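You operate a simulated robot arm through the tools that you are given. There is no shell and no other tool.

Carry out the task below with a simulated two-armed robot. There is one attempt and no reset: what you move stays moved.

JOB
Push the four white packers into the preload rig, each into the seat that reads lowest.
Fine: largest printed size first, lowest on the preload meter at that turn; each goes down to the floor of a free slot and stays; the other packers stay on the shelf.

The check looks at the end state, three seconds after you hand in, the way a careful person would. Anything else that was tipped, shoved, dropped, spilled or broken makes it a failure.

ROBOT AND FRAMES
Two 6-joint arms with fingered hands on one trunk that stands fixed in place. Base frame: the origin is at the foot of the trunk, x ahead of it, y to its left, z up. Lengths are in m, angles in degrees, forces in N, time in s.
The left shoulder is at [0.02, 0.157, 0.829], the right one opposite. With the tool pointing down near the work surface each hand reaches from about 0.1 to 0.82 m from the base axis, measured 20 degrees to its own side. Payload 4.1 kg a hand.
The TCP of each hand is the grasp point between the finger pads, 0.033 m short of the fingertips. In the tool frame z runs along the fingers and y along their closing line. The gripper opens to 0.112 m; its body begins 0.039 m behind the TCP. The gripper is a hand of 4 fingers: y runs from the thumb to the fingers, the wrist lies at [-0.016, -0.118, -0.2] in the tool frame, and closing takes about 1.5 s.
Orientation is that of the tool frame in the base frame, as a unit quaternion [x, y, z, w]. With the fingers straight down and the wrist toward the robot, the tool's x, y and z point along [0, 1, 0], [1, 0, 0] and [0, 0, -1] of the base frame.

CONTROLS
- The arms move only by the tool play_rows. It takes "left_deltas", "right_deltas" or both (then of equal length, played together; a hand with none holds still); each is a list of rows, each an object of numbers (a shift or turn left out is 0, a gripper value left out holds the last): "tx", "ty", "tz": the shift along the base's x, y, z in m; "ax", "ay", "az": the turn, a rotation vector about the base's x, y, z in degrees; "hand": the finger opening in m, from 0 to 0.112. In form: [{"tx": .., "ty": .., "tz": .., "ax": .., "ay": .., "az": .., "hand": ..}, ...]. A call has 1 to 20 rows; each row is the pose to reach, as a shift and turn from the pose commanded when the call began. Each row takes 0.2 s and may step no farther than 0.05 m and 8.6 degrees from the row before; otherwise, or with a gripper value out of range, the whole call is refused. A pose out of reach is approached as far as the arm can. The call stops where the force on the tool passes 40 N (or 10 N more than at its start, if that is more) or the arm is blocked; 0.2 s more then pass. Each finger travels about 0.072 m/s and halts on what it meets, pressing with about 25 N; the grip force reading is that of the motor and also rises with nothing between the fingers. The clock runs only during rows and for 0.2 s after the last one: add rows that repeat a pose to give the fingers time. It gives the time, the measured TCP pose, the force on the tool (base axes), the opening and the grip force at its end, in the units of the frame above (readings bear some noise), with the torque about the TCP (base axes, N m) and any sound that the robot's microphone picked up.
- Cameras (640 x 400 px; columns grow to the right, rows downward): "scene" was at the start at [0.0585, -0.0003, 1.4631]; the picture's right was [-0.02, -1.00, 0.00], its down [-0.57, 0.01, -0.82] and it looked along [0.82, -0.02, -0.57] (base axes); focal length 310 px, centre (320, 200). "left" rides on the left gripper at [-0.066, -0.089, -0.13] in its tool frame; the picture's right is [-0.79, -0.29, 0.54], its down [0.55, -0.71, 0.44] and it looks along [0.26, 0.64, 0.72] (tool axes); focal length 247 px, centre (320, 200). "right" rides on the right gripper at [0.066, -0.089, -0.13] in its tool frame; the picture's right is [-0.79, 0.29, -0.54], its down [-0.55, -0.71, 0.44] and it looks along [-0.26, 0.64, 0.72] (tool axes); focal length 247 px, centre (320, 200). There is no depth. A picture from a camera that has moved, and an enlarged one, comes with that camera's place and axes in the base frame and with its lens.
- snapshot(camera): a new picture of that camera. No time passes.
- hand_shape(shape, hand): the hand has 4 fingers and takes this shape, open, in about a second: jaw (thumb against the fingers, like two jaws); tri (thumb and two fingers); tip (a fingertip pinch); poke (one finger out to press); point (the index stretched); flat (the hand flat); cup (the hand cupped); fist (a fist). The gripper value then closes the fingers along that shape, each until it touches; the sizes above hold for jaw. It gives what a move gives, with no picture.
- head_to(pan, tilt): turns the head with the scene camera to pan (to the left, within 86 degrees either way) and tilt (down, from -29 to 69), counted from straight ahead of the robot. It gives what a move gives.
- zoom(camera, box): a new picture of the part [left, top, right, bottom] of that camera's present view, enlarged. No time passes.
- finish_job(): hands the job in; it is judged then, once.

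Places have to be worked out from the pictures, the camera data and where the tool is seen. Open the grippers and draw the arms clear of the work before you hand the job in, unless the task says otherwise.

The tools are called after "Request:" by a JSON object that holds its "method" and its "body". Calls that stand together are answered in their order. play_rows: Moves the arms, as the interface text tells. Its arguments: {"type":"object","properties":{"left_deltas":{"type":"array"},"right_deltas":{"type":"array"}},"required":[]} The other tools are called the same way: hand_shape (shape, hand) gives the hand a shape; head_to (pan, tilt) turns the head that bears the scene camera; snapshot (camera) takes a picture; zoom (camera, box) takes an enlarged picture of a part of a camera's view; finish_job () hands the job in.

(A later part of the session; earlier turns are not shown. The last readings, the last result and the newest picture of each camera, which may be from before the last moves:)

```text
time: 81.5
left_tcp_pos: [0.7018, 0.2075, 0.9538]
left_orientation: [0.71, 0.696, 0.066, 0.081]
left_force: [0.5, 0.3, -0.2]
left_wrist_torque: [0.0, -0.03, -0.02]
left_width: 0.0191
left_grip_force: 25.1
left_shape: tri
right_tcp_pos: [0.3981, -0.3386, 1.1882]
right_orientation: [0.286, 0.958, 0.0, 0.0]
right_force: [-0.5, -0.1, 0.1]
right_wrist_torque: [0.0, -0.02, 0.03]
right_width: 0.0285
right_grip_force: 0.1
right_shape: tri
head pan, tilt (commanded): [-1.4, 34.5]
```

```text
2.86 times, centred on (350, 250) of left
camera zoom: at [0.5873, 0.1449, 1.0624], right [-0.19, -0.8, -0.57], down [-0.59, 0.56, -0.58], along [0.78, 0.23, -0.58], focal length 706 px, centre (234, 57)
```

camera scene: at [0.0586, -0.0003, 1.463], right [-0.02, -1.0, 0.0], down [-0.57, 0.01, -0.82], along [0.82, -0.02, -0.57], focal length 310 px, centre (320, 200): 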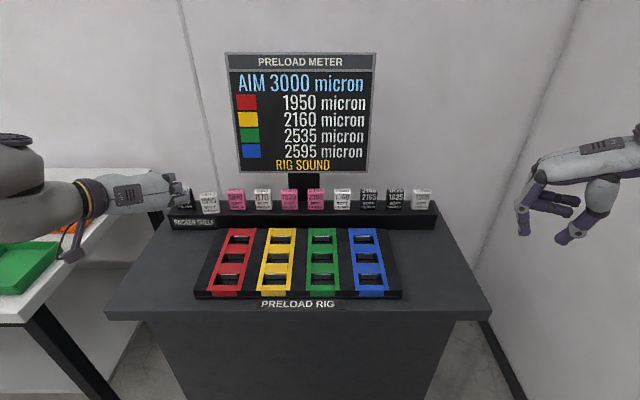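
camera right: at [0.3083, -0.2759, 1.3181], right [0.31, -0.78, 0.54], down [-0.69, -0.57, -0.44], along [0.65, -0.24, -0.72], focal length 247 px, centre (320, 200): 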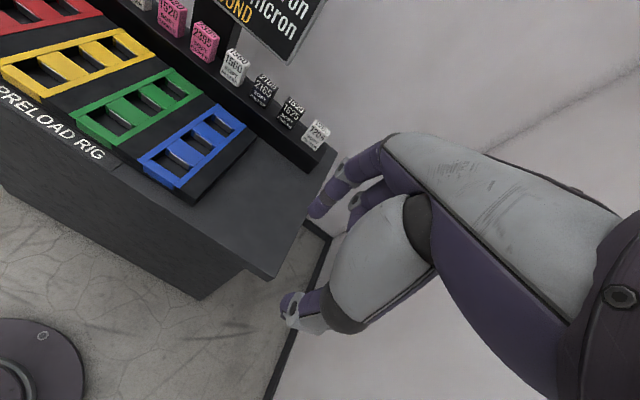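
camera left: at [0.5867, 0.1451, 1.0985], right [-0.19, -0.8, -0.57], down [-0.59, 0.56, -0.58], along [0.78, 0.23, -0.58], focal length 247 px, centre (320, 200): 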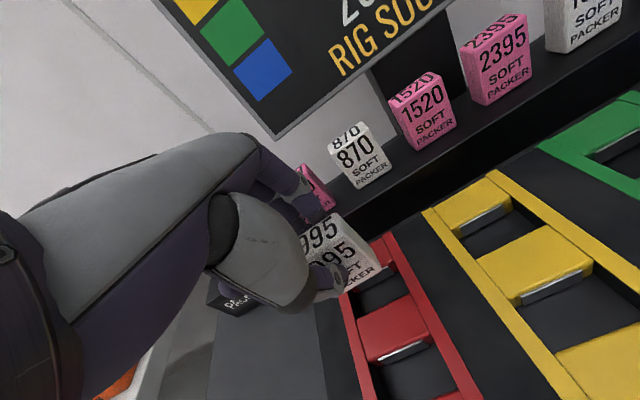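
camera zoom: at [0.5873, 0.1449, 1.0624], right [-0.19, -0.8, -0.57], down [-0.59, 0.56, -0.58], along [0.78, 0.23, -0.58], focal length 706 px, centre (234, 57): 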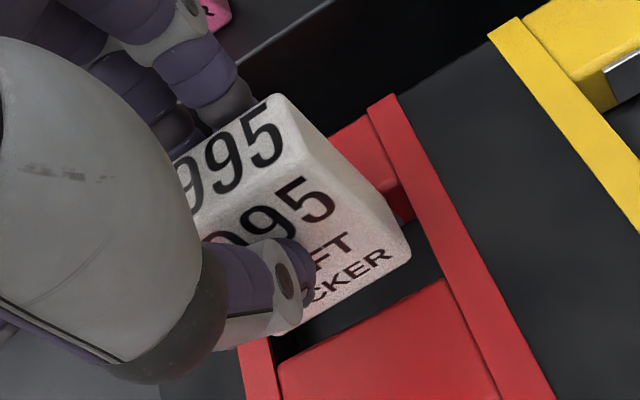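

Alignment: centred in y within 1 mm, ~4 mm gap in front and ~2 mm behind. I shift 1 mm toward me and lower it into the slot in small steps, watching force.

Request:
{"method": "play_rows", "body": {"left_deltas": [{"tx": -0.001, "tz": -0.004}, {"tx": -0.001, "tz": -0.008}, {"tx": -0.001, "tz": -0.012}, {"tx": -0.001, "tz": -0.016}, {"tx": -0.001, "tz": -0.016}]}}

Request:
{"method": "zoom", "body": {"camera": "scene", "box": [210, 200, 280, 256]}}

```text
time: 82.7
left_tcp_pos: [0.701, 0.2069, 0.9377]
left_orientation: [0.711, 0.696, 0.066, 0.08]
left_force: [0.2, 0.3, -1.2]
left_wrist_torque: [0.0, 0.02, -0.03]
left_width: 0.0192
left_grip_force: 25.0
left_shape: tri
right_tcp_pos: [0.3985, -0.3373, 1.1875]
right_orientation: [0.286, 0.958, 0.0, 0.0]
right_force: [0.0, 0.1, 0.3]
right_wrist_torque: [-0.01, -0.01, -0.02]
right_width: 0.0284
right_grip_force: 0.0
right_shape: tri
head pan, tilt (commanded): [-1.4, 34.5]
```

```text
7.14 times, centred on (245, 228) of scene
camera zoom: at [0.0585, -0.0003, 1.463], right [-0.02, -1.0, 0.0], down [-0.57, 0.01, -0.82], along [0.82, -0.02, -0.57], focal length 2212 px, centre (856, 0)
```

zoom: 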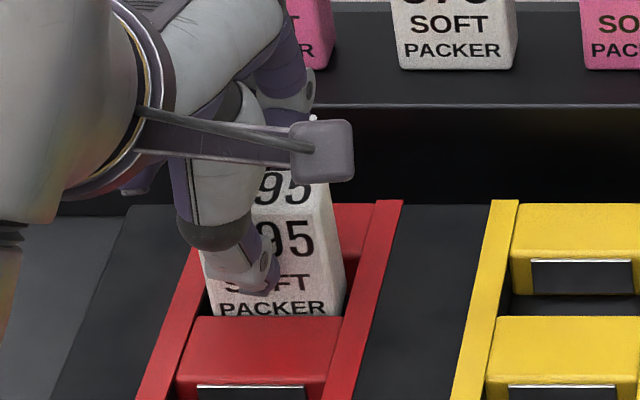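

It is entering the slot freely; the thumb is ~16 mm above the block. I continue down the last ~11 mm in small steps.

Request:
{"method": "play_rows", "body": {"left_deltas": [{"tz": -0.003}, {"tz": -0.006}, {"tz": -0.008}, {"tz": -0.008}]}}

Request:
{"method": "play_rows", "body": {"left_deltas": [{"tz": -0.0015}, {"tz": -0.003}, {"tz": -0.003}]}}

Request:
{"method": "zoom", "body": {"camera": "scene", "box": [210, 200, 280, 256]}}

Request:
{"method": "zoom", "body": {"camera": "scene", "box": [220, 50, 380, 180]}}

```text
time: 83.7
left_tcp_pos: [0.7004, 0.2079, 0.9301]
left_orientation: [0.71, 0.696, 0.066, 0.081]
left_force: [1.4, -1.1, -0.1]
left_wrist_torque: [0.0, -0.05, -0.06]
left_width: 0.0196
left_grip_force: 25.1
left_shape: tri
right_tcp_pos: [0.3986, -0.3382, 1.1869]
right_orientation: [0.285, 0.958, 0.0, -0.001]
right_force: [-0.4, 0.1, 0.2]
right_wrist_torque: [0.0, -0.01, 0.01]
right_width: 0.0284
right_grip_force: 0.0
right_shape: tri
head pan, tilt (commanded): [-1.4, 34.5]
```

```text
time: 84.5
left_tcp_pos: [0.7015, 0.2081, 0.9275]
left_orientation: [0.711, 0.696, 0.066, 0.08]
left_force: [-0.7, -1.1, -1.5]
left_wrist_torque: [-0.02, 0.03, 0.01]
left_width: 0.0192
left_grip_force: 25.3
left_shape: tri
right_tcp_pos: [0.3983, -0.3379, 1.1876]
right_orientation: [0.285, 0.959, 0.0, 0.0]
right_force: [-0.2, -0.1, -0.1]
right_wrist_torque: [0.01, 0.0, 0.01]
right_width: 0.0283
right_grip_force: 0.1
right_shape: tri
head pan, tilt (commanded): [-1.4, 34.5]
```

```text
7.14 times, centred on (245, 228) of scene
camera zoom: at [0.0585, -0.0003, 1.463], right [-0.02, -1.0, 0.0], down [-0.57, 0.01, -0.82], along [0.82, -0.02, -0.57], focal length 2212 px, centre (856, 0)
```

zoom: 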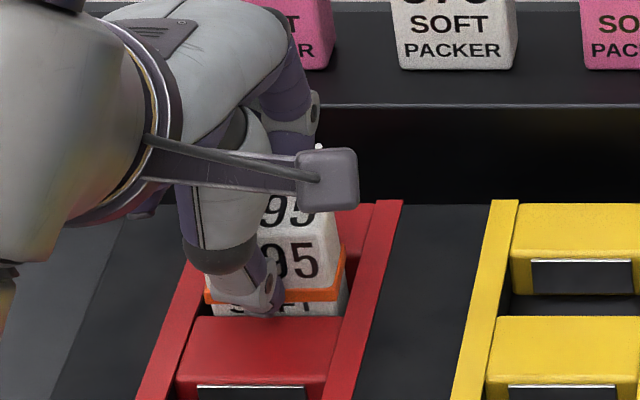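

```text
3.08 times, centred on (300, 115) of scene
camera zoom: at [0.0585, -0.0003, 1.463], right [-0.02, -1.0, 0.0], down [-0.57, 0.01, -0.82], along [0.82, -0.02, -0.57], focal length 953 px, centre (382, 462)
```

zoom: 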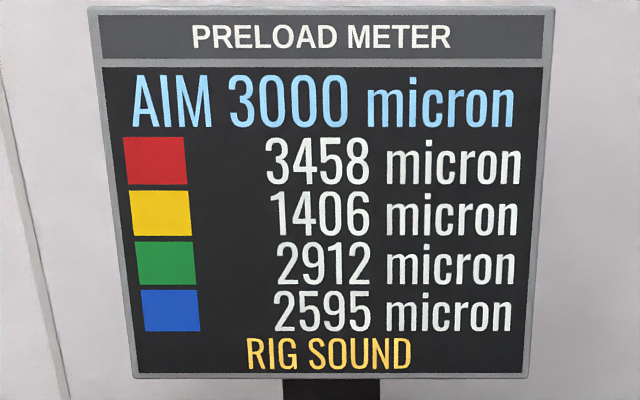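

An orange band appeared around the packer and the meter changed (red 3458, yellow 1406, green 2912, blue 2595, still "RIG SOUND"). I keep lowering in 1 mm steps until the floor is felt.

Request:
{"method": "play_rows", "body": {"left_deltas": [{"tz": -0.001}, {"tz": -0.002}, {"tz": -0.002}]}}

Request:
{"method": "play_rows", "body": {"left_deltas": [{"tz": -0.001}, {"tz": -0.002}, {"tz": -0.002}]}}

Request:
{"method": "zoom", "body": {"camera": "scene", "box": [220, 210, 270, 250]}}

Request:
{"method": "zoom", "body": {"camera": "left", "box": [280, 180, 420, 320]}}

```text
time: 85.3
left_tcp_pos: [0.7008, 0.2074, 0.9255]
left_orientation: [0.711, 0.696, 0.067, 0.081]
left_force: [0.2, -0.4, 2.0]
left_wrist_torque: [0.02, 0.01, 0.0]
left_width: 0.0191
left_grip_force: 24.8
left_shape: tri
right_tcp_pos: [0.3986, -0.3391, 1.1886]
right_orientation: [0.286, 0.958, 0.0, -0.001]
right_force: [-0.1, -0.2, -0.3]
right_wrist_torque: [0.0, -0.04, 0.0]
right_width: 0.0284
right_grip_force: 0.0
right_shape: tri
head pan, tilt (commanded): [-1.4, 34.5]
```

```text
time: 86.1
left_tcp_pos: [0.7019, 0.2074, 0.9244]
left_orientation: [0.711, 0.696, 0.067, 0.081]
left_force: [2.0, -0.7, 12.8]
left_wrist_torque: [-0.01, -0.01, -0.03]
left_width: 0.0201
left_grip_force: 25.4
left_shape: tri
right_tcp_pos: [0.3981, -0.3381, 1.1891]
right_orientation: [0.286, 0.958, 0.0, 0.0]
right_force: [-0.7, -0.3, -0.7]
right_wrist_torque: [0.02, 0.0, -0.01]
right_width: 0.0285
right_grip_force: 0.1
right_shape: tri
head pan, tilt (commanded): [-1.4, 34.5]
```

```text
10.00 times, centred on (245, 230) of scene
camera zoom: at [0.0582, -0.0004, 1.463], right [-0.02, -1.0, 0.0], down [-0.57, 0.01, -0.82], along [0.82, -0.02, -0.57], focal length 3096 px, centre (1070, -100)
```

zoom: 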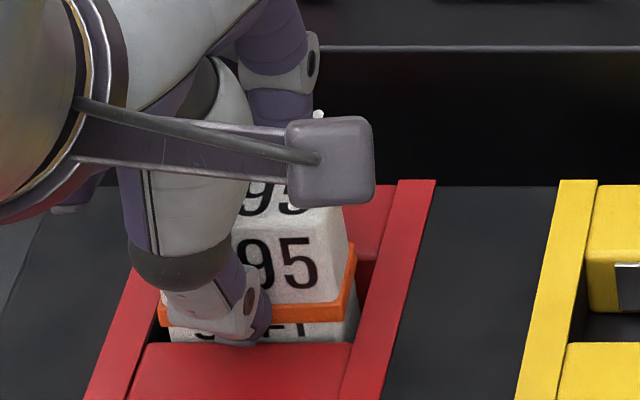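

```text
2.86 times, centred on (350, 250) of left
camera zoom: at [0.5869, 0.1451, 1.0332], right [-0.18, -0.8, -0.57], down [-0.59, 0.56, -0.58], along [0.79, 0.23, -0.57], focal length 706 px, centre (234, 57)
```

zoom: 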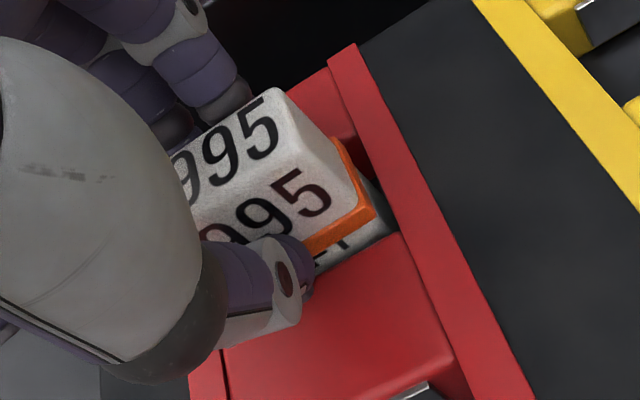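

Floor contact felt (≈13 N). I ease up 1 mm and open the fingers.

Request:
{"method": "play_rows", "body": {"left_deltas": [{"tz": 0.001}, {"tz": 0.001, "hand": 0.03}, {"tz": 0.001, "hand": 0.045}, {"tz": 0.001, "hand": 0.06}, {"tz": 0.001, "hand": 0.07}, {"tz": 0.001, "hand": 0.07}]}}

Request:
{"method": "zoom", "body": {"camera": "scene", "box": [210, 200, 280, 256]}}

Request:
{"method": "zoom", "body": {"camera": "scene", "box": [220, 50, 380, 180]}}

```text
time: 87.5
left_tcp_pos: [0.7011, 0.2074, 0.9245]
left_orientation: [0.71, 0.696, 0.067, 0.081]
left_force: [2.9, 0.4, 15.3]
left_wrist_torque: [-0.07, 0.35, 0.01]
left_width: 0.0628
left_grip_force: 0.0
left_shape: tri
right_tcp_pos: [0.398, -0.3376, 1.1884]
right_orientation: [0.285, 0.958, 0.0, 0.0]
right_force: [0.1, 0.0, 0.0]
right_wrist_torque: [0.0, -0.03, 0.0]
right_width: 0.0287
right_grip_force: 0.1
right_shape: tri
head pan, tilt (commanded): [-1.4, 34.5]
```

```text
7.14 times, centred on (245, 228) of scene
camera zoom: at [0.0582, -0.0004, 1.463], right [-0.02, -1.0, 0.0], down [-0.57, 0.01, -0.82], along [0.82, -0.02, -0.57], focal length 2212 px, centre (856, 0)
```

zoom: 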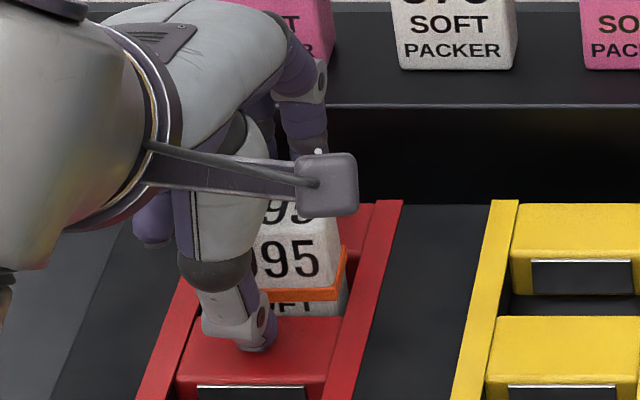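

```text
3.08 times, centred on (300, 115) of scene
camera zoom: at [0.0582, -0.0004, 1.463], right [-0.02, -1.0, 0.0], down [-0.57, 0.01, -0.82], along [0.82, -0.02, -0.57], focal length 953 px, centre (382, 462)
```

zoom: 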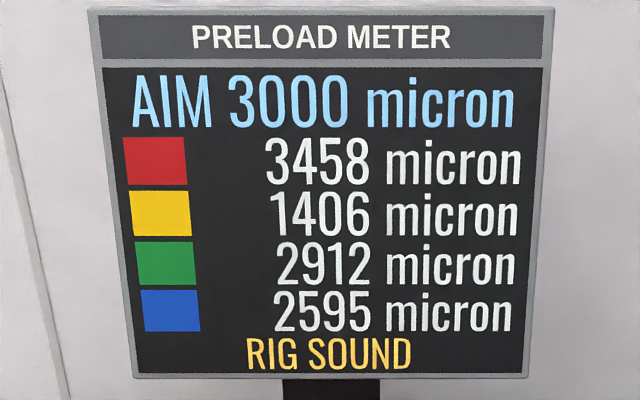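

The opening thumb tip presses on the block (15 N), so I raise the hand straight up right away.

Request:
{"method": "play_rows", "body": {"left_deltas": [{"tz": 0.006, "hand": 0.07}, {"tz": 0.014}, {"tz": 0.024}, {"tz": 0.036}, {"tz": 0.05}, {"tz": 0.065}, {"tz": 0.08}, {"tz": 0.08}]}}

Request:
{"method": "zoom", "body": {"camera": "scene", "box": [210, 200, 280, 256]}}

Request:
{"method": "snapshot", "body": {"camera": "scene"}}

Request:
{"method": "snapshot", "body": {"camera": "left"}}

```text
time: 89.3
left_tcp_pos: [0.7021, 0.2079, 1.0021]
left_orientation: [0.711, 0.696, 0.067, 0.08]
left_force: [0.1, 0.3, 1.1]
left_wrist_torque: [-0.02, 0.03, -0.01]
left_width: 0.0695
left_grip_force: 0.1
left_shape: tri
right_tcp_pos: [0.3992, -0.3381, 1.189]
right_orientation: [0.286, 0.958, -0.001, 0.0]
right_force: [-0.2, 0.1, 0.0]
right_wrist_torque: [0.01, -0.01, -0.04]
right_width: 0.0282
right_grip_force: 0.0
right_shape: tri
head pan, tilt (commanded): [-1.4, 34.5]
```

```text
7.14 times, centred on (245, 228) of scene
camera zoom: at [0.0585, -0.0002, 1.463], right [-0.02, -1.0, 0.0], down [-0.57, 0.01, -0.82], along [0.82, -0.02, -0.57], focal length 2212 px, centre (856, 0)
```

zoom: 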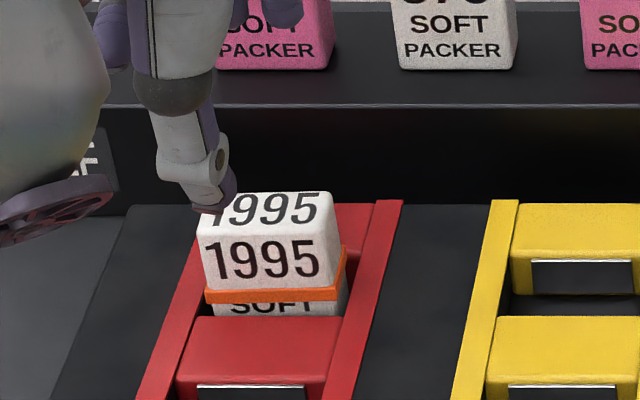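

```text
taken
camera scene: at [0.0585, -0.0002, 1.463], right [-0.02, -1.0, 0.0], down [-0.57, 0.01, -0.82], along [0.82, -0.02, -0.57], focal length 310 px, centre (320, 200)
```

scene: 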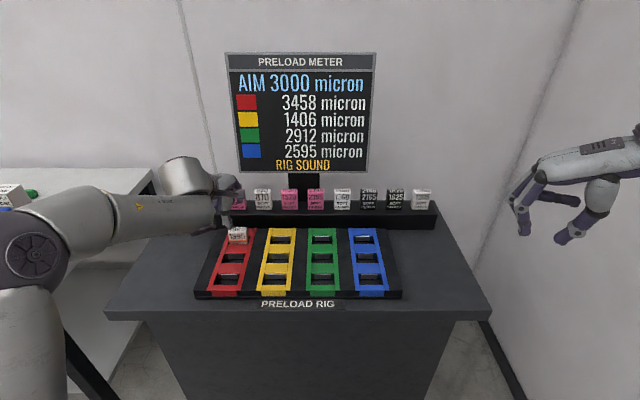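

```text
taken
camera left: at [0.5868, 0.1456, 1.1125], right [-0.19, -0.8, -0.57], down [-0.59, 0.56, -0.58], along [0.78, 0.23, -0.58], focal length 247 px, centre (320, 200)
```

left: 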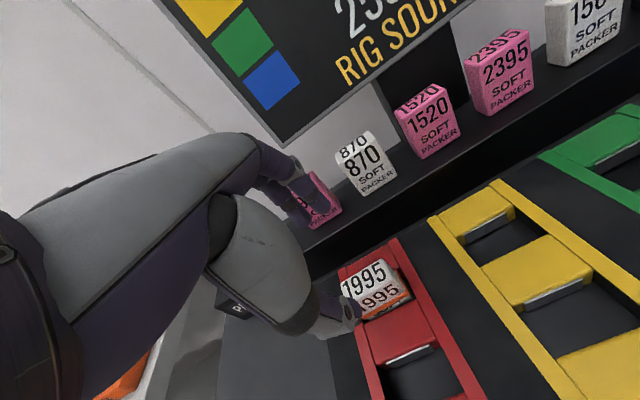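

1995 is seated with 3458 on red; the meter now reads red 3458, yellow 1406, green 2912, blue 2595. Next is 1560 into yellow, with the right hand. 1560 stands below the meter's edge, so I zoom on the meter corner from both cameras to find its position, then clear the left arm.

Request:
{"method": "zoom", "body": {"camera": "left", "box": [240, 110, 320, 180]}}

Request:
{"method": "zoom", "body": {"camera": "scene", "box": [215, 140, 275, 200]}}

Request:
{"method": "zoom", "body": {"camera": "left", "box": [430, 180, 640, 400]}}

```text
5.71 times, centred on (280, 145) of left
camera zoom: at [0.5868, 0.1456, 1.1125], right [-0.19, -0.8, -0.57], down [-0.59, 0.56, -0.58], along [0.78, 0.23, -0.58], focal length 1411 px, centre (549, 514)
```

zoom: 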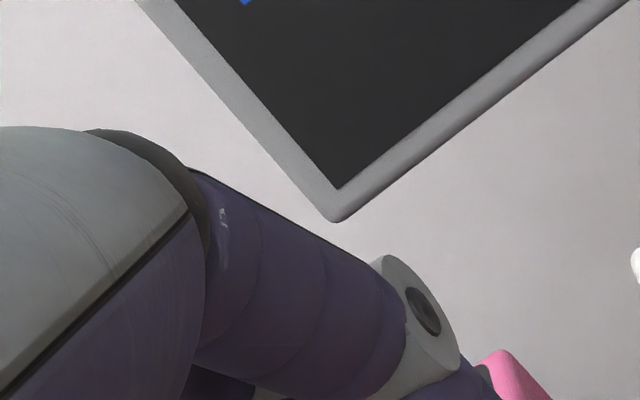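

```text
6.67 times, centred on (245, 170) of scene
camera zoom: at [0.0585, -0.0002, 1.463], right [-0.02, -1.0, 0.0], down [-0.57, 0.01, -0.82], along [0.82, -0.02, -0.57], focal length 2064 px, centre (820, 400)
```

zoom: 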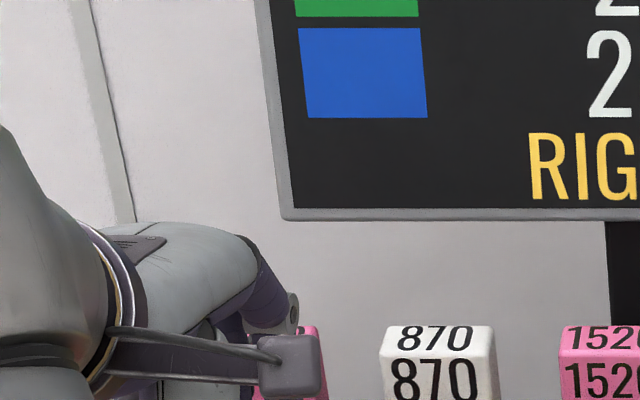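

```text
1.82 times, centred on (535, 290) of left
camera zoom: at [0.5868, 0.1456, 1.1125], right [-0.19, -0.8, -0.57], down [-0.59, 0.56, -0.58], along [0.78, 0.23, -0.58], focal length 449 px, centre (-71, 36)
```

zoom: 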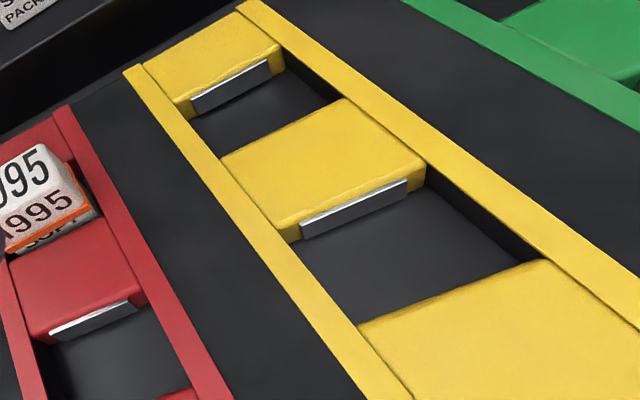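

The meter's bottom edge is at about x≈0.90, z≈0.99, ~7 cm behind the packers' backs, so a palm-forward grip with modest opening clears it. I withdraw the left arm and yaw the right hand back to palm-forward.

Request:
{"method": "play_rows", "body": {"left_deltas": [{"tz": 0.03}, {"tx": -0.04, "ty": 0.02, "tz": 0.05}, {"tx": -0.08, "ty": 0.045, "tz": 0.07}, {"tx": -0.12, "ty": 0.07, "tz": 0.09}, {"tx": -0.16, "ty": 0.1, "tz": 0.11}, {"tx": -0.2, "ty": 0.13, "tz": 0.13}, {"tx": -0.24, "ty": 0.155, "tz": 0.15}, {"tx": -0.27, "ty": 0.18, "tz": 0.17}, {"tx": -0.29, "ty": 0.2, "tz": 0.18}, {"tx": -0.29, "ty": 0.2, "tz": 0.18}], "right_deltas": [{"az": -8}, {"az": -16}, {"az": -24}, {"az": -32}, {"az": -40}, {"az": -48}, {"az": -56}, {"az": -58.1}, {"az": -58.1}, {"az": -58.1}]}}

Request:
{"method": "zoom", "body": {"camera": "scene", "box": [195, 175, 445, 305]}}

```text
refused: row 3 steps farther than a row can; nothing moved
```

```text
2.56 times, centred on (320, 240) of scene
camera zoom: at [0.0585, -0.0002, 1.463], right [-0.02, -1.0, 0.0], down [-0.57, 0.01, -0.82], along [0.82, -0.02, -0.57], focal length 793 px, centre (320, 98)
```

zoom: 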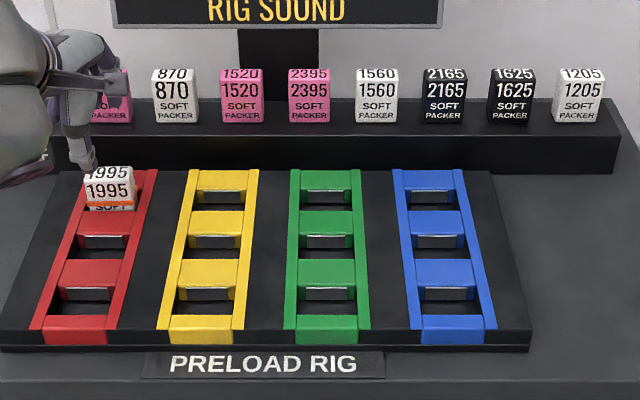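

A row step was slightly over 5 cm, so I repeat with smaller steps.

Request:
{"method": "play_rows", "body": {"left_deltas": [{"tz": 0.03}, {"tx": -0.03, "ty": 0.015, "tz": 0.045}, {"tx": -0.06, "ty": 0.035, "tz": 0.06}, {"tx": -0.09, "ty": 0.055, "tz": 0.08}, {"tx": -0.12, "ty": 0.075, "tz": 0.1}, {"tx": -0.15, "ty": 0.1, "tz": 0.12}, {"tx": -0.18, "ty": 0.125, "tz": 0.135}, {"tx": -0.21, "ty": 0.15, "tz": 0.15}, {"tx": -0.24, "ty": 0.175, "tz": 0.165}, {"tx": -0.27, "ty": 0.2, "tz": 0.18}, {"tx": -0.27, "ty": 0.2, "tz": 0.18}], "right_deltas": [{"az": -8}, {"az": -16}, {"az": -24}, {"az": -32}, {"az": -40}, {"az": -48}, {"az": -56}, {"az": -58.1}, {"az": -58.1}, {"az": -58.1}, {"az": -58.1}]}}

Request:
{"method": "zoom", "body": {"camera": "scene", "box": [195, 175, 445, 305]}}

Request:
{"method": "snapshot", "body": {"camera": "right"}}

```text
time: 91.7
left_tcp_pos: [0.4284, 0.4066, 1.1855]
left_orientation: [0.711, 0.695, 0.065, 0.081]
left_force: [0.0, 0.4, -0.1]
left_wrist_torque: [-0.03, 0.01, 0.01]
left_width: 0.0696
left_grip_force: 0.2
left_shape: tri
right_tcp_pos: [0.3986, -0.3376, 1.1881]
right_orientation: [0.715, 0.699, 0.0, 0.0]
right_force: [0.5, 0.5, -0.3]
right_wrist_torque: [-0.01, 0.02, 0.02]
right_width: 0.0282
right_grip_force: 0.1
right_shape: tri
head pan, tilt (commanded): [-1.4, 34.5]
```

```text
2.56 times, centred on (320, 240) of scene
camera zoom: at [0.0586, -0.0003, 1.463], right [-0.02, -1.0, 0.0], down [-0.57, 0.01, -0.82], along [0.82, -0.02, -0.57], focal length 793 px, centre (320, 98)
```

zoom: 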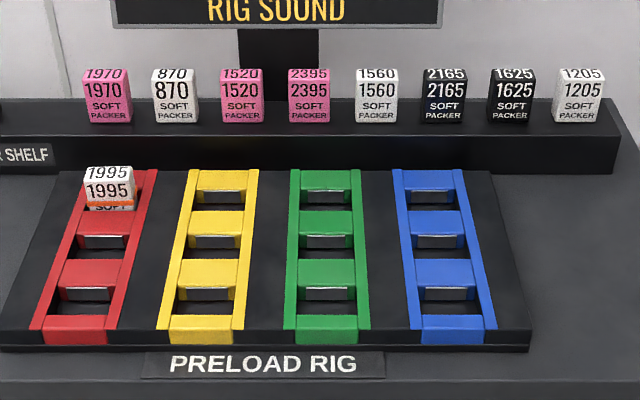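

```text
taken
camera right: at [0.3109, -0.2709, 1.319], right [0.27, -0.8, 0.54], down [-0.72, -0.54, -0.44], along [0.64, -0.27, -0.72], focal length 247 px, centre (320, 200)
```

right: 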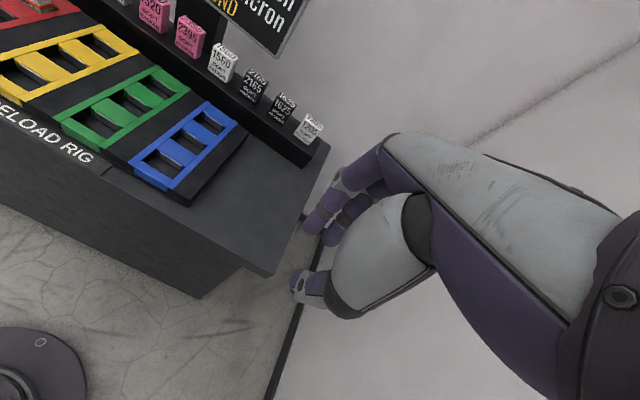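

Left arm is clear. 1560's centre is at about [0.816, −0.084]. I bring the right hand in palm-forward with 12° tilt, opening 0.055, to a standoff in front of and above it.

Request:
{"method": "play_rows", "body": {"right_deltas": [{"tx": 0.0338, "ty": 0.0232, "tz": -0.0116, "ay": -4, "hand": 0.055}, {"tx": 0.0675, "ty": 0.0464, "tz": -0.0233, "ay": -8, "hand": 0.055}, {"tx": 0.1013, "ty": 0.0696, "tz": -0.0349, "ay": -12}, {"tx": 0.135, "ty": 0.0928, "tz": -0.0466, "ay": -12}, {"tx": 0.1688, "ty": 0.116, "tz": -0.0582, "ay": -12}, {"tx": 0.2026, "ty": 0.1391, "tz": -0.0698, "ay": -12}, {"tx": 0.2363, "ty": 0.1623, "tz": -0.0815, "ay": -12}, {"tx": 0.2701, "ty": 0.1855, "tz": -0.0931, "ay": -12}, {"tx": 0.3038, "ty": 0.2087, "tz": -0.1048, "ay": -12}, {"tx": 0.3376, "ty": 0.2319, "tz": -0.1164, "ay": -12}, {"tx": 0.3714, "ty": 0.2551, "tz": -0.128, "ay": -12}, {"tx": 0.3714, "ty": 0.2551, "tz": -0.128, "ay": -12}]}}

Request:
{"method": "snapshot", "body": {"camera": "right"}}

Request:
{"method": "zoom", "body": {"camera": "scene", "box": [290, 130, 410, 230]}}

```text
time: 94.3
left_tcp_pos: [0.4285, 0.4074, 1.1847]
left_orientation: [0.71, 0.696, 0.066, 0.081]
left_force: [0.6, -0.1, -0.5]
left_wrist_torque: [0.03, 0.01, 0.0]
left_width: 0.0699
left_grip_force: 0.1
left_shape: tri
right_tcp_pos: [0.7688, -0.083, 1.0614]
right_orientation: [0.711, 0.696, 0.075, 0.073]
right_force: [0.0, -0.2, 0.1]
right_wrist_torque: [0.01, -0.04, 0.01]
right_width: 0.0548
right_grip_force: 0.0
right_shape: tri
head pan, tilt (commanded): [-1.4, 34.5]
```

```text
taken
camera right: at [0.6552, -0.015, 1.1708], right [0.15, -0.8, 0.58], down [-0.62, -0.54, -0.58], along [0.77, -0.27, -0.57], focal length 247 px, centre (320, 200)
```

right: 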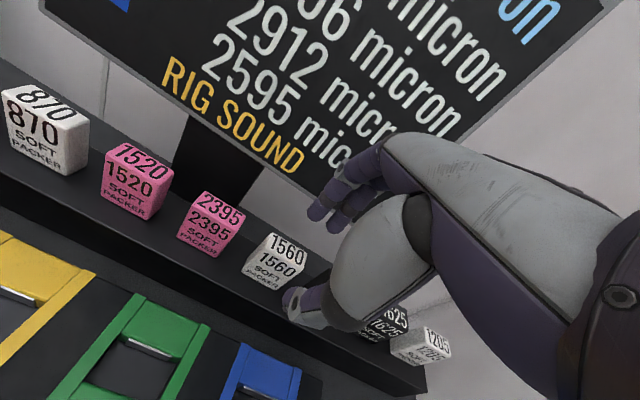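

```text
4.00 times, centred on (350, 180) of scene
camera zoom: at [0.0584, -0.0004, 1.463], right [-0.02, -1.0, 0.0], down [-0.57, 0.01, -0.82], along [0.82, -0.02, -0.57], focal length 1238 px, centre (200, 280)
```

zoom: 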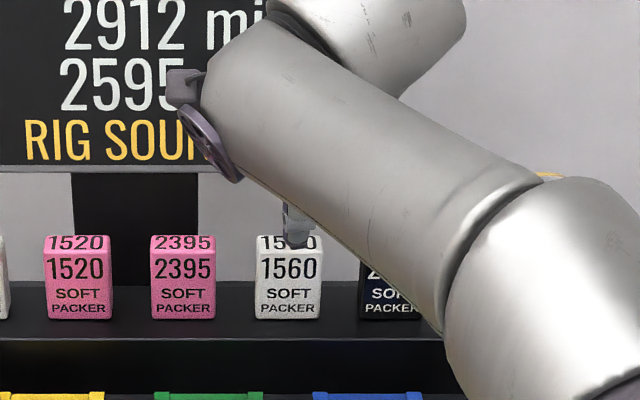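

Thumb and fingers are lined up with 1560. I move to hover just over it.

Request:
{"method": "play_rows", "body": {"right_deltas": [{"tx": 0.015, "tz": -0.01}, {"tx": 0.03, "tz": -0.022}, {"tx": 0.0428, "ty": -0.0004, "tz": -0.0385}, {"tx": 0.0428, "ty": -0.0004, "tz": -0.0385}]}}

Request:
{"method": "zoom", "body": {"camera": "right", "box": [180, 150, 380, 350]}}

Request:
{"method": "zoom", "body": {"camera": "scene", "box": [300, 150, 400, 230]}}

```text
time: 95.3
left_tcp_pos: [0.4289, 0.4066, 1.1851]
left_orientation: [0.711, 0.696, 0.066, 0.08]
left_force: [0.2, 0.4, -0.2]
left_wrist_torque: [0.0, -0.02, 0.01]
left_width: 0.0694
left_grip_force: 0.1
left_shape: tri
right_tcp_pos: [0.7999, -0.0805, 1.0169]
right_orientation: [0.711, 0.695, 0.074, 0.073]
right_force: [0.2, -0.2, -0.3]
right_wrist_torque: [0.02, -0.02, 0.03]
right_width: 0.0545
right_grip_force: 0.1
right_shape: tri
right hand out of reach, approached as far as the arm can: row 2, 3, 4
head pan, tilt (commanded): [-1.4, 34.5]
```

```text
2.00 times, centred on (280, 250) of right
camera zoom: at [0.6865, -0.0139, 1.1256], right [0.15, -0.8, 0.58], down [-0.62, -0.54, -0.58], along [0.77, -0.27, -0.57], focal length 494 px, centre (400, 100)
```

zoom: 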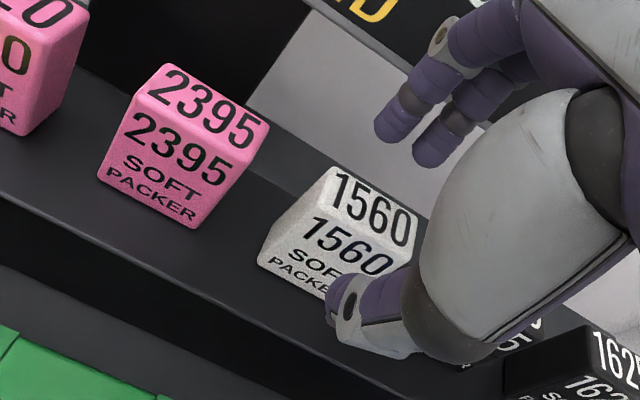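

```text
5.00 times, centred on (350, 190) of scene
camera zoom: at [0.0585, -0.0002, 1.463], right [-0.02, -1.0, 0.0], down [-0.57, 0.01, -0.82], along [0.82, -0.02, -0.57], focal length 1548 px, centre (170, 250)
```

zoom: 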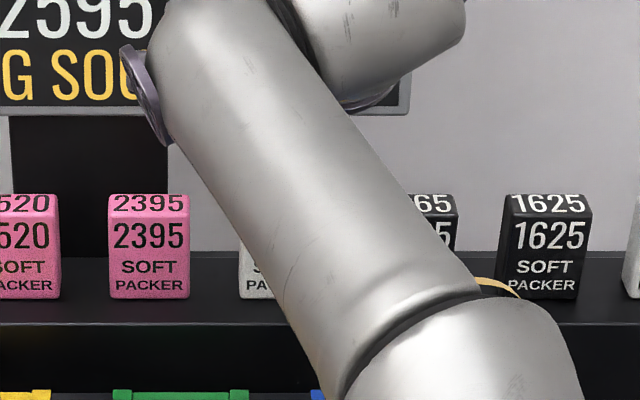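

The hover is at the reach limit (x=0.800), but the fingers already clear the packer's back; I'll descend on a slight forward diagonal with a 0.062 opening, first 2 cm.

Request:
{"method": "play_rows", "body": {"right_deltas": [{"ty": -0.0025, "hand": 0.062}, {"ty": -0.0025, "tz": -0.008}, {"tx": 0.003, "ty": -0.0025, "tz": -0.016}, {"tx": 0.005, "ty": -0.0025, "tz": -0.021}, {"tx": 0.005, "ty": -0.0025, "tz": -0.021}]}}

Request:
{"method": "zoom", "body": {"camera": "right", "box": [180, 150, 380, 350]}}

```text
time: 96.5
left_tcp_pos: [0.4291, 0.4069, 1.1852]
left_orientation: [0.71, 0.696, 0.066, 0.081]
left_force: [0.3, -0.1, 0.3]
left_wrist_torque: [-0.02, 0.02, 0.02]
left_width: 0.0698
left_grip_force: 0.1
left_shape: tri
right_tcp_pos: [0.8039, -0.0829, 0.9967]
right_orientation: [0.711, 0.695, 0.075, 0.073]
right_force: [0.4, 1.0, 0.3]
right_wrist_torque: [0.01, 0.0, 0.01]
right_width: 0.0614
right_grip_force: 0.0
right_shape: tri
head pan, tilt (commanded): [-1.4, 34.5]
```

```text
2.00 times, centred on (280, 250) of right
camera zoom: at [0.6912, -0.0164, 1.1054], right [0.15, -0.8, 0.58], down [-0.62, -0.54, -0.58], along [0.77, -0.27, -0.57], focal length 494 px, centre (400, 100)
```

zoom: 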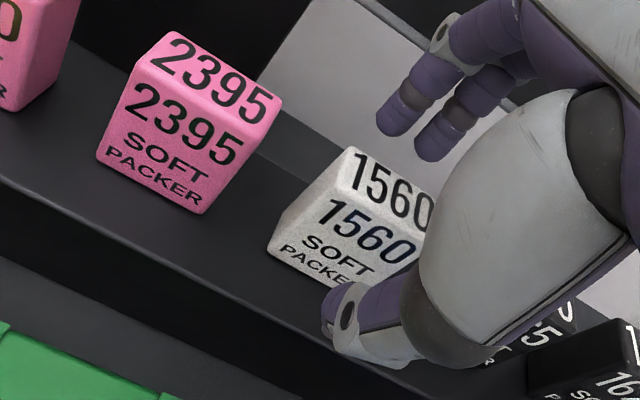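

Clear so far. I continue down and forward to the grip height.

Request:
{"method": "play_rows", "body": {"right_deltas": [{"tx": 0.003, "tz": -0.007}, {"tx": 0.006, "tz": -0.014}, {"tx": 0.008, "tz": -0.022}, {"tx": 0.008, "tz": -0.022}]}}

Request:
{"method": "zoom", "body": {"camera": "right", "box": [180, 150, 380, 350]}}

Request:
{"method": "zoom", "body": {"camera": "scene", "box": [300, 150, 400, 230]}}

```text
time: 97.5
left_tcp_pos: [0.4279, 0.4063, 1.1842]
left_orientation: [0.711, 0.695, 0.066, 0.081]
left_force: [-0.5, 0.4, -0.4]
left_wrist_torque: [-0.03, 0.0, 0.0]
left_width: 0.0698
left_grip_force: 0.1
left_shape: tri
right_tcp_pos: [0.8124, -0.0821, 0.9731]
right_orientation: [0.711, 0.695, 0.075, 0.073]
right_force: [-1.3, 0.0, -0.2]
right_wrist_torque: [0.0, 0.05, -0.01]
right_width: 0.062
right_grip_force: 0.0
right_shape: tri
head pan, tilt (commanded): [-1.4, 34.5]
```

```text
2.00 times, centred on (280, 250) of right
camera zoom: at [0.6995, -0.0158, 1.0835], right [0.15, -0.8, 0.58], down [-0.62, -0.54, -0.58], along [0.77, -0.27, -0.57], focal length 494 px, centre (400, 100)
```

zoom: 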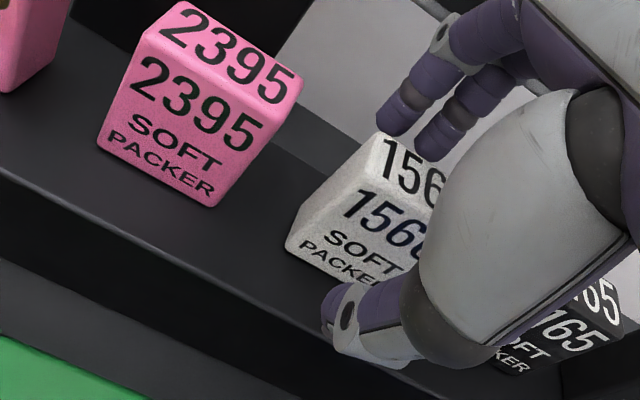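

```text
5.00 times, centred on (350, 190) of scene
camera zoom: at [0.0585, -0.0003, 1.463], right [-0.02, -1.0, 0.0], down [-0.57, 0.01, -0.82], along [0.82, -0.02, -0.57], focal length 1548 px, centre (170, 250)
```

zoom: 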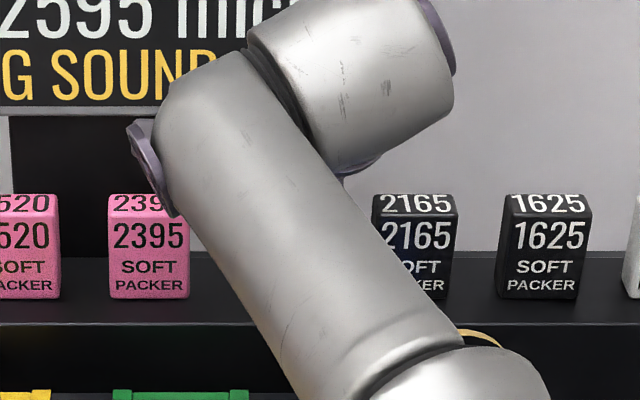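

Projected corner and fingertip positions agree with the image. I close the right hand gently on 1560.

Request:
{"method": "play_rows", "body": {"right_deltas": [{"hand": 0.05}, {"hand": 0.04}, {"hand": 0.034}, {"hand": 0.03}, {"hand": 0.026}, {"hand": 0.022}, {"hand": 0.018}, {"hand": 0.018}, {"hand": 0.018}]}}

Request:
{"method": "zoom", "body": {"camera": "right", "box": [180, 150, 380, 350]}}

```text
time: 99.5
left_tcp_pos: [0.4294, 0.4068, 1.1859]
left_orientation: [0.71, 0.696, 0.065, 0.081]
left_force: [-0.2, 0.1, 0.3]
left_wrist_torque: [-0.02, 0.02, -0.01]
left_width: 0.0697
left_grip_force: 0.1
left_shape: tri
right_tcp_pos: [0.813, -0.0823, 0.9745]
right_orientation: [0.711, 0.695, 0.074, 0.073]
right_force: [0.2, -1.1, 0.1]
right_wrist_torque: [0.01, 0.04, 0.01]
right_width: 0.0191
right_grip_force: 24.8
right_shape: tri
head pan, tilt (commanded): [-1.4, 34.5]
```

```text
2.00 times, centred on (280, 250) of right
camera zoom: at [0.6994, -0.0158, 1.0836], right [0.15, -0.8, 0.58], down [-0.62, -0.54, -0.58], along [0.77, -0.27, -0.57], focal length 494 px, centre (400, 100)
```

zoom: 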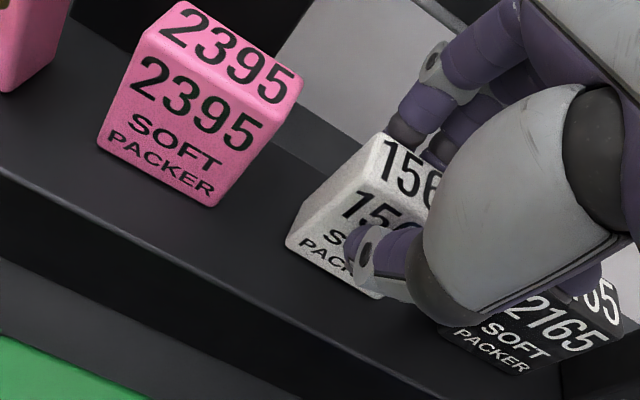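

1560 is gripped without moving. I lift and draw it back over the shelf front.

Request:
{"method": "play_rows", "body": {"right_deltas": [{"tz": 0.006}, {"tx": -0.003, "tz": 0.014}, {"tx": -0.01, "tz": 0.024}, {"tx": -0.022, "tz": 0.036}, {"tx": -0.042, "tz": 0.046}, {"tx": -0.067, "tz": 0.052}, {"tx": -0.095, "tz": 0.054}, {"tx": -0.095, "tz": 0.054}]}}

Request:
{"method": "snapshot", "body": {"camera": "right"}}

Request:
{"method": "snapshot", "body": {"camera": "scene"}}

```text
time: 101.3
left_tcp_pos: [0.4292, 0.4073, 1.185]
left_orientation: [0.71, 0.696, 0.066, 0.081]
left_force: [-0.5, -0.2, 0.0]
left_wrist_torque: [0.02, 0.04, 0.0]
left_width: 0.0697
left_grip_force: 0.1
left_shape: tri
right_tcp_pos: [0.7181, -0.0843, 1.0274]
right_orientation: [0.711, 0.695, 0.075, 0.073]
right_force: [0.4, 0.4, 0.0]
right_wrist_torque: [-0.01, -0.01, 0.01]
right_width: 0.0193
right_grip_force: 25.3
right_shape: tri
head pan, tilt (commanded): [-1.4, 34.5]
```

```text
taken
camera right: at [0.6035, -0.0172, 1.1368], right [0.15, -0.8, 0.58], down [-0.62, -0.54, -0.58], along [0.77, -0.27, -0.57], focal length 247 px, centre (320, 200)
```

right: 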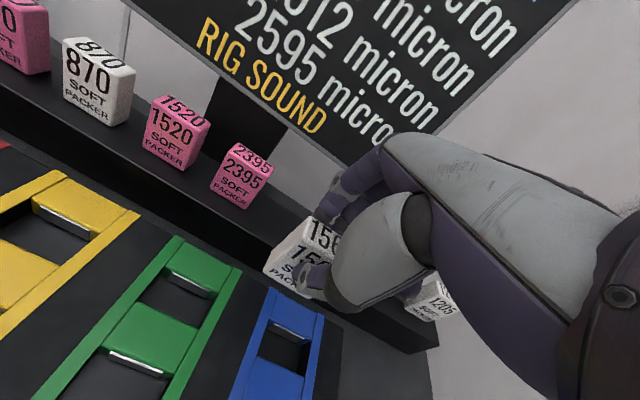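

```text
taken
camera scene: at [0.0586, -0.0002, 1.463], right [-0.02, -1.0, 0.0], down [-0.57, 0.01, -0.82], along [0.82, -0.02, -0.57], focal length 310 px, centre (320, 200)
```

scene: 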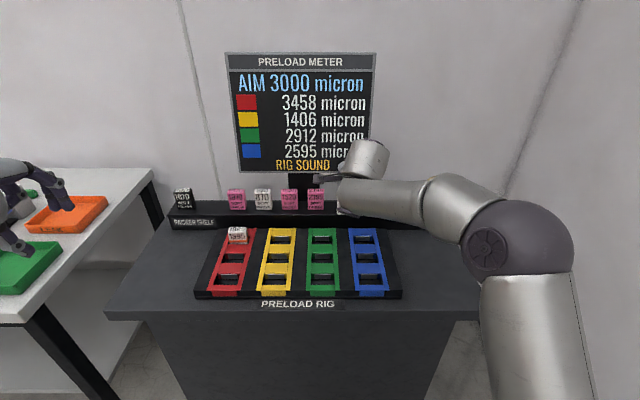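

1560 is held well. Yellow is still the lowest (1406). I carry it over the far yellow slot (centre ≈[0.704, 0.093]), bottom ~4.5 cm above the rig.

Request:
{"method": "play_rows", "body": {"right_deltas": [{"tx": -0.003, "ty": 0.03, "tz": 0.0}, {"tx": -0.006, "ty": 0.065, "tz": -0.005}, {"tx": -0.01, "ty": 0.1, "tz": -0.012}, {"tx": -0.013, "ty": 0.135, "tz": -0.022}, {"tx": -0.0165, "ty": 0.165, "tz": -0.03}, {"tx": -0.0171, "ty": 0.179, "tz": -0.0374}, {"tx": -0.0171, "ty": 0.179, "tz": -0.0374}]}}

Request:
{"method": "zoom", "body": {"camera": "scene", "box": [230, 180, 330, 260]}}

Request:
{"method": "snapshot", "body": {"camera": "right"}}

```text
time: 102.9
left_tcp_pos: [0.4291, 0.4075, 1.1835]
left_orientation: [0.711, 0.696, 0.066, 0.081]
left_force: [-0.3, -0.5, 0.2]
left_wrist_torque: [0.01, 0.02, -0.02]
left_width: 0.0696
left_grip_force: 0.0
left_shape: tri
right_tcp_pos: [0.6989, 0.0935, 0.9892]
right_orientation: [0.711, 0.695, 0.074, 0.073]
right_force: [1.5, -0.5, -1.1]
right_wrist_torque: [0.03, 0.03, 0.04]
right_width: 0.0195
right_grip_force: 24.7
right_shape: tri
head pan, tilt (commanded): [-1.4, 34.5]
```

```text
5.00 times, centred on (280, 220) of scene
camera zoom: at [0.0585, -0.0003, 1.463], right [-0.02, -1.0, 0.0], down [-0.57, 0.01, -0.82], along [0.82, -0.02, -0.57], focal length 1548 px, centre (520, 100)
```

zoom: 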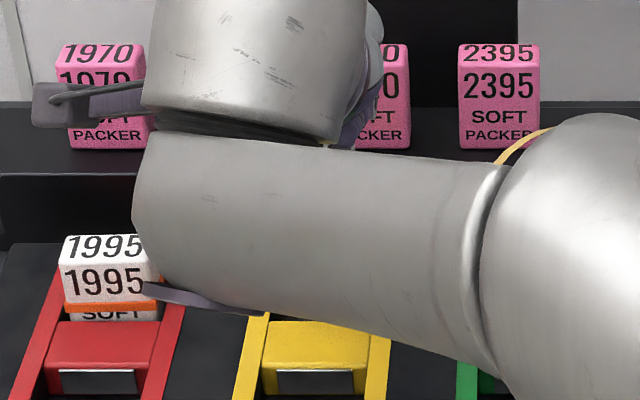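

```text
taken
camera right: at [0.5856, 0.1627, 1.0992], right [0.15, -0.8, 0.58], down [-0.62, -0.54, -0.58], along [0.77, -0.27, -0.57], focal length 247 px, centre (320, 200)
```

right: 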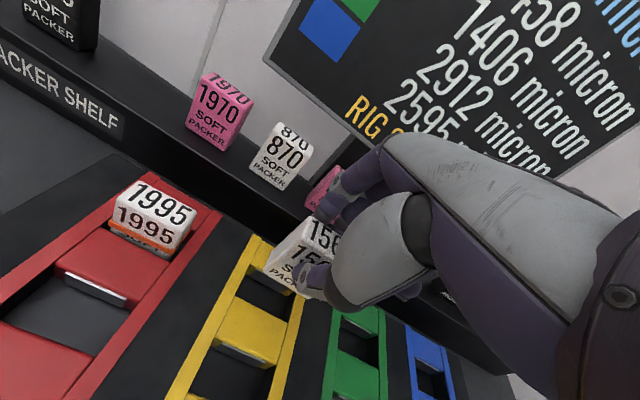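

The arm hides the slot from the scene camera, but the right camera sees it. I zoom in there.

Request:
{"method": "zoom", "body": {"camera": "right", "box": [210, 200, 370, 320]}}

Request:
{"method": "head_to", "body": {"pan": 12, "tilt": 40}}

Request:
{"method": "snapshot", "body": {"camera": "scene"}}

```text
3.33 times, centred on (290, 260) of right
camera zoom: at [0.5856, 0.1627, 1.0992], right [0.15, -0.8, 0.58], down [-0.62, -0.54, -0.58], along [0.77, -0.27, -0.57], focal length 823 px, centre (420, 0)
```

zoom: 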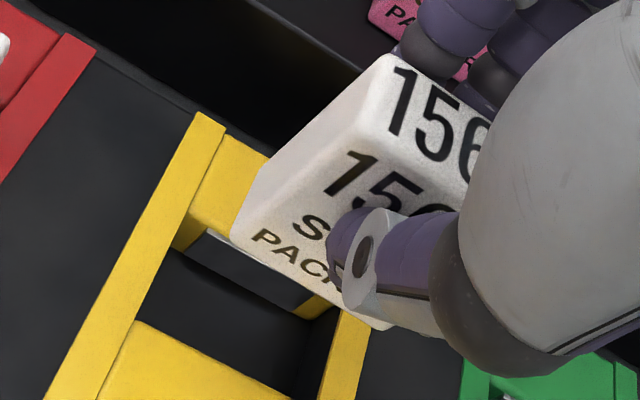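

```text
time: 103.6
left_tcp_pos: [0.4287, 0.4068, 1.1853]
left_orientation: [0.711, 0.695, 0.066, 0.081]
left_force: [0.2, 0.7, 0.4]
left_wrist_torque: [0.05, 0.01, -0.03]
left_width: 0.0697
left_grip_force: 0.1
left_shape: tri
right_tcp_pos: [0.6992, 0.0945, 0.9905]
right_orientation: [0.711, 0.695, 0.075, 0.072]
right_force: [0.2, 0.1, 0.0]
right_wrist_torque: [0.01, 0.0, -0.01]
right_width: 0.0188
right_grip_force: 25.0
right_shape: tri
head pan, tilt (commanded): [12.0, 40.0]
```

```text
taken
camera scene: at [0.0534, 0.0195, 1.4547], right [0.21, -0.98, 0.0], down [-0.63, -0.13, -0.77], along [0.75, 0.16, -0.64], focal length 310 px, centre (320, 200)
```

scene: 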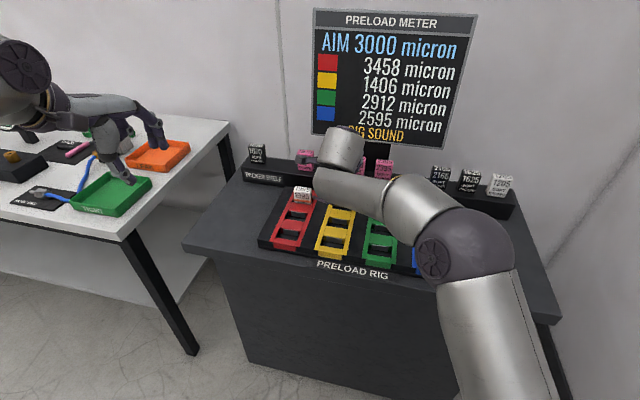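

Using the right camera for both packer and slot: the packer is centred in y and should go 3 mm toward me. I correct and descend to ~7 mm above the rig top.

Request:
{"method": "play_rows", "body": {"right_deltas": [{"tx": -0.003, "tz": -0.009}, {"tx": -0.003, "tz": -0.018}, {"tx": -0.003, "tz": -0.028}, {"tx": -0.003, "tz": -0.036}, {"tx": -0.003, "tz": -0.036}]}}

Request:
{"method": "zoom", "body": {"camera": "right", "box": [210, 200, 370, 320]}}

```text
time: 104.8
left_tcp_pos: [0.4288, 0.408, 1.1845]
left_orientation: [0.711, 0.696, 0.066, 0.081]
left_force: [0.5, -0.2, 0.4]
left_wrist_torque: [0.02, 0.01, 0.02]
left_width: 0.0696
left_grip_force: 0.2
left_shape: tri
right_tcp_pos: [0.6981, 0.0953, 0.9549]
right_orientation: [0.711, 0.695, 0.075, 0.072]
right_force: [0.7, 0.6, -0.7]
right_wrist_torque: [0.01, 0.03, 0.04]
right_width: 0.0193
right_grip_force: 25.3
right_shape: tri
head pan, tilt (commanded): [12.0, 40.0]
```

```text
3.33 times, centred on (290, 260) of right
camera zoom: at [0.5849, 0.1629, 1.0642], right [0.15, -0.8, 0.58], down [-0.62, -0.54, -0.58], along [0.77, -0.27, -0.57], focal length 823 px, centre (420, 0)
```

zoom: 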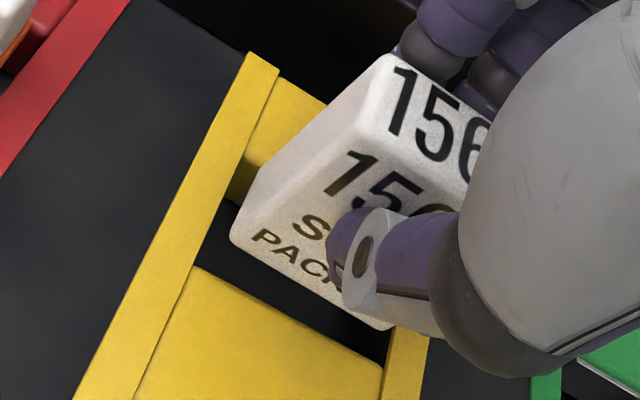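

Nearly perfect: centred in y, front gap ~5 mm. I shift 1.5 mm toward me and lower it into the slot.

Request:
{"method": "play_rows", "body": {"right_deltas": [{"tx": -0.0015, "tz": -0.004}, {"tx": -0.0015, "tz": -0.009}, {"tx": -0.0015, "tz": -0.014}, {"tx": -0.0015, "tz": -0.018}, {"tx": -0.0015, "tz": -0.022}, {"tx": -0.0015, "tz": -0.022}]}}

Request:
{"method": "play_rows", "body": {"right_deltas": [{"tz": -0.001}, {"tz": -0.002}, {"tz": -0.003}, {"tz": -0.004}, {"tz": -0.004}]}}

Request:
{"method": "zoom", "body": {"camera": "right", "box": [210, 200, 370, 320]}}

Request:
{"method": "zoom", "body": {"camera": "scene", "box": [300, 0, 490, 150]}}

```text
time: 106.2
left_tcp_pos: [0.4283, 0.4069, 1.1855]
left_orientation: [0.711, 0.695, 0.066, 0.08]
left_force: [-0.9, 0.9, 0.2]
left_wrist_torque: [-0.01, 0.02, -0.01]
left_width: 0.0698
left_grip_force: 0.0
left_shape: tri
right_tcp_pos: [0.6955, 0.0951, 0.9329]
right_orientation: [0.711, 0.695, 0.076, 0.074]
right_force: [1.9, 0.1, 0.7]
right_wrist_torque: [-0.03, -0.1, 0.08]
right_width: 0.0193
right_grip_force: 24.9
right_shape: tri
head pan, tilt (commanded): [12.0, 40.0]
```

```text
time: 107.4
left_tcp_pos: [0.4286, 0.4067, 1.1859]
left_orientation: [0.711, 0.696, 0.066, 0.081]
left_force: [-0.6, -0.8, 0.5]
left_wrist_torque: [0.03, -0.03, 0.01]
left_width: 0.0696
left_grip_force: 0.0
left_shape: tri
right_tcp_pos: [0.6963, 0.0951, 0.928]
right_orientation: [0.711, 0.696, 0.075, 0.073]
right_force: [3.3, -0.1, 0.4]
right_wrist_torque: [-0.05, -0.08, 0.07]
right_width: 0.019
right_grip_force: 24.6
right_shape: tri
head pan, tilt (commanded): [12.0, 40.0]
```

```text
3.33 times, centred on (290, 260) of right
camera zoom: at [0.5831, 0.163, 1.0378], right [0.15, -0.8, 0.58], down [-0.62, -0.54, -0.58], along [0.77, -0.27, -0.57], focal length 823 px, centre (420, 0)
```

zoom: 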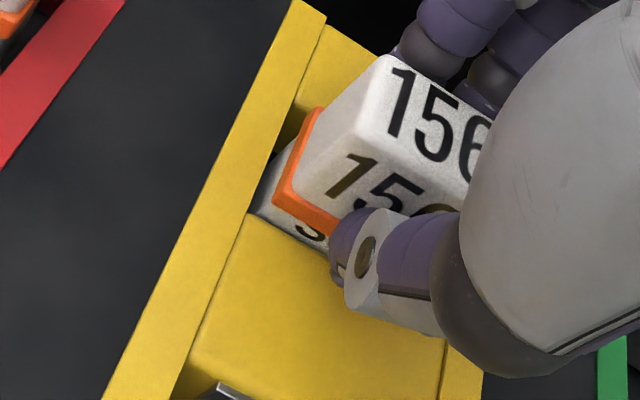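

```text
2.67 times, centred on (395, 75) of scene
camera zoom: at [0.0534, 0.0196, 1.4546], right [0.21, -0.98, 0.0], down [-0.63, -0.13, -0.77], along [0.75, 0.16, -0.64], focal length 826 px, centre (120, 533)
```

zoom: 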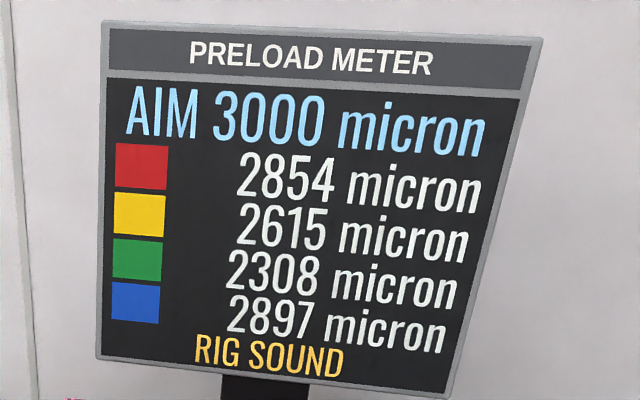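

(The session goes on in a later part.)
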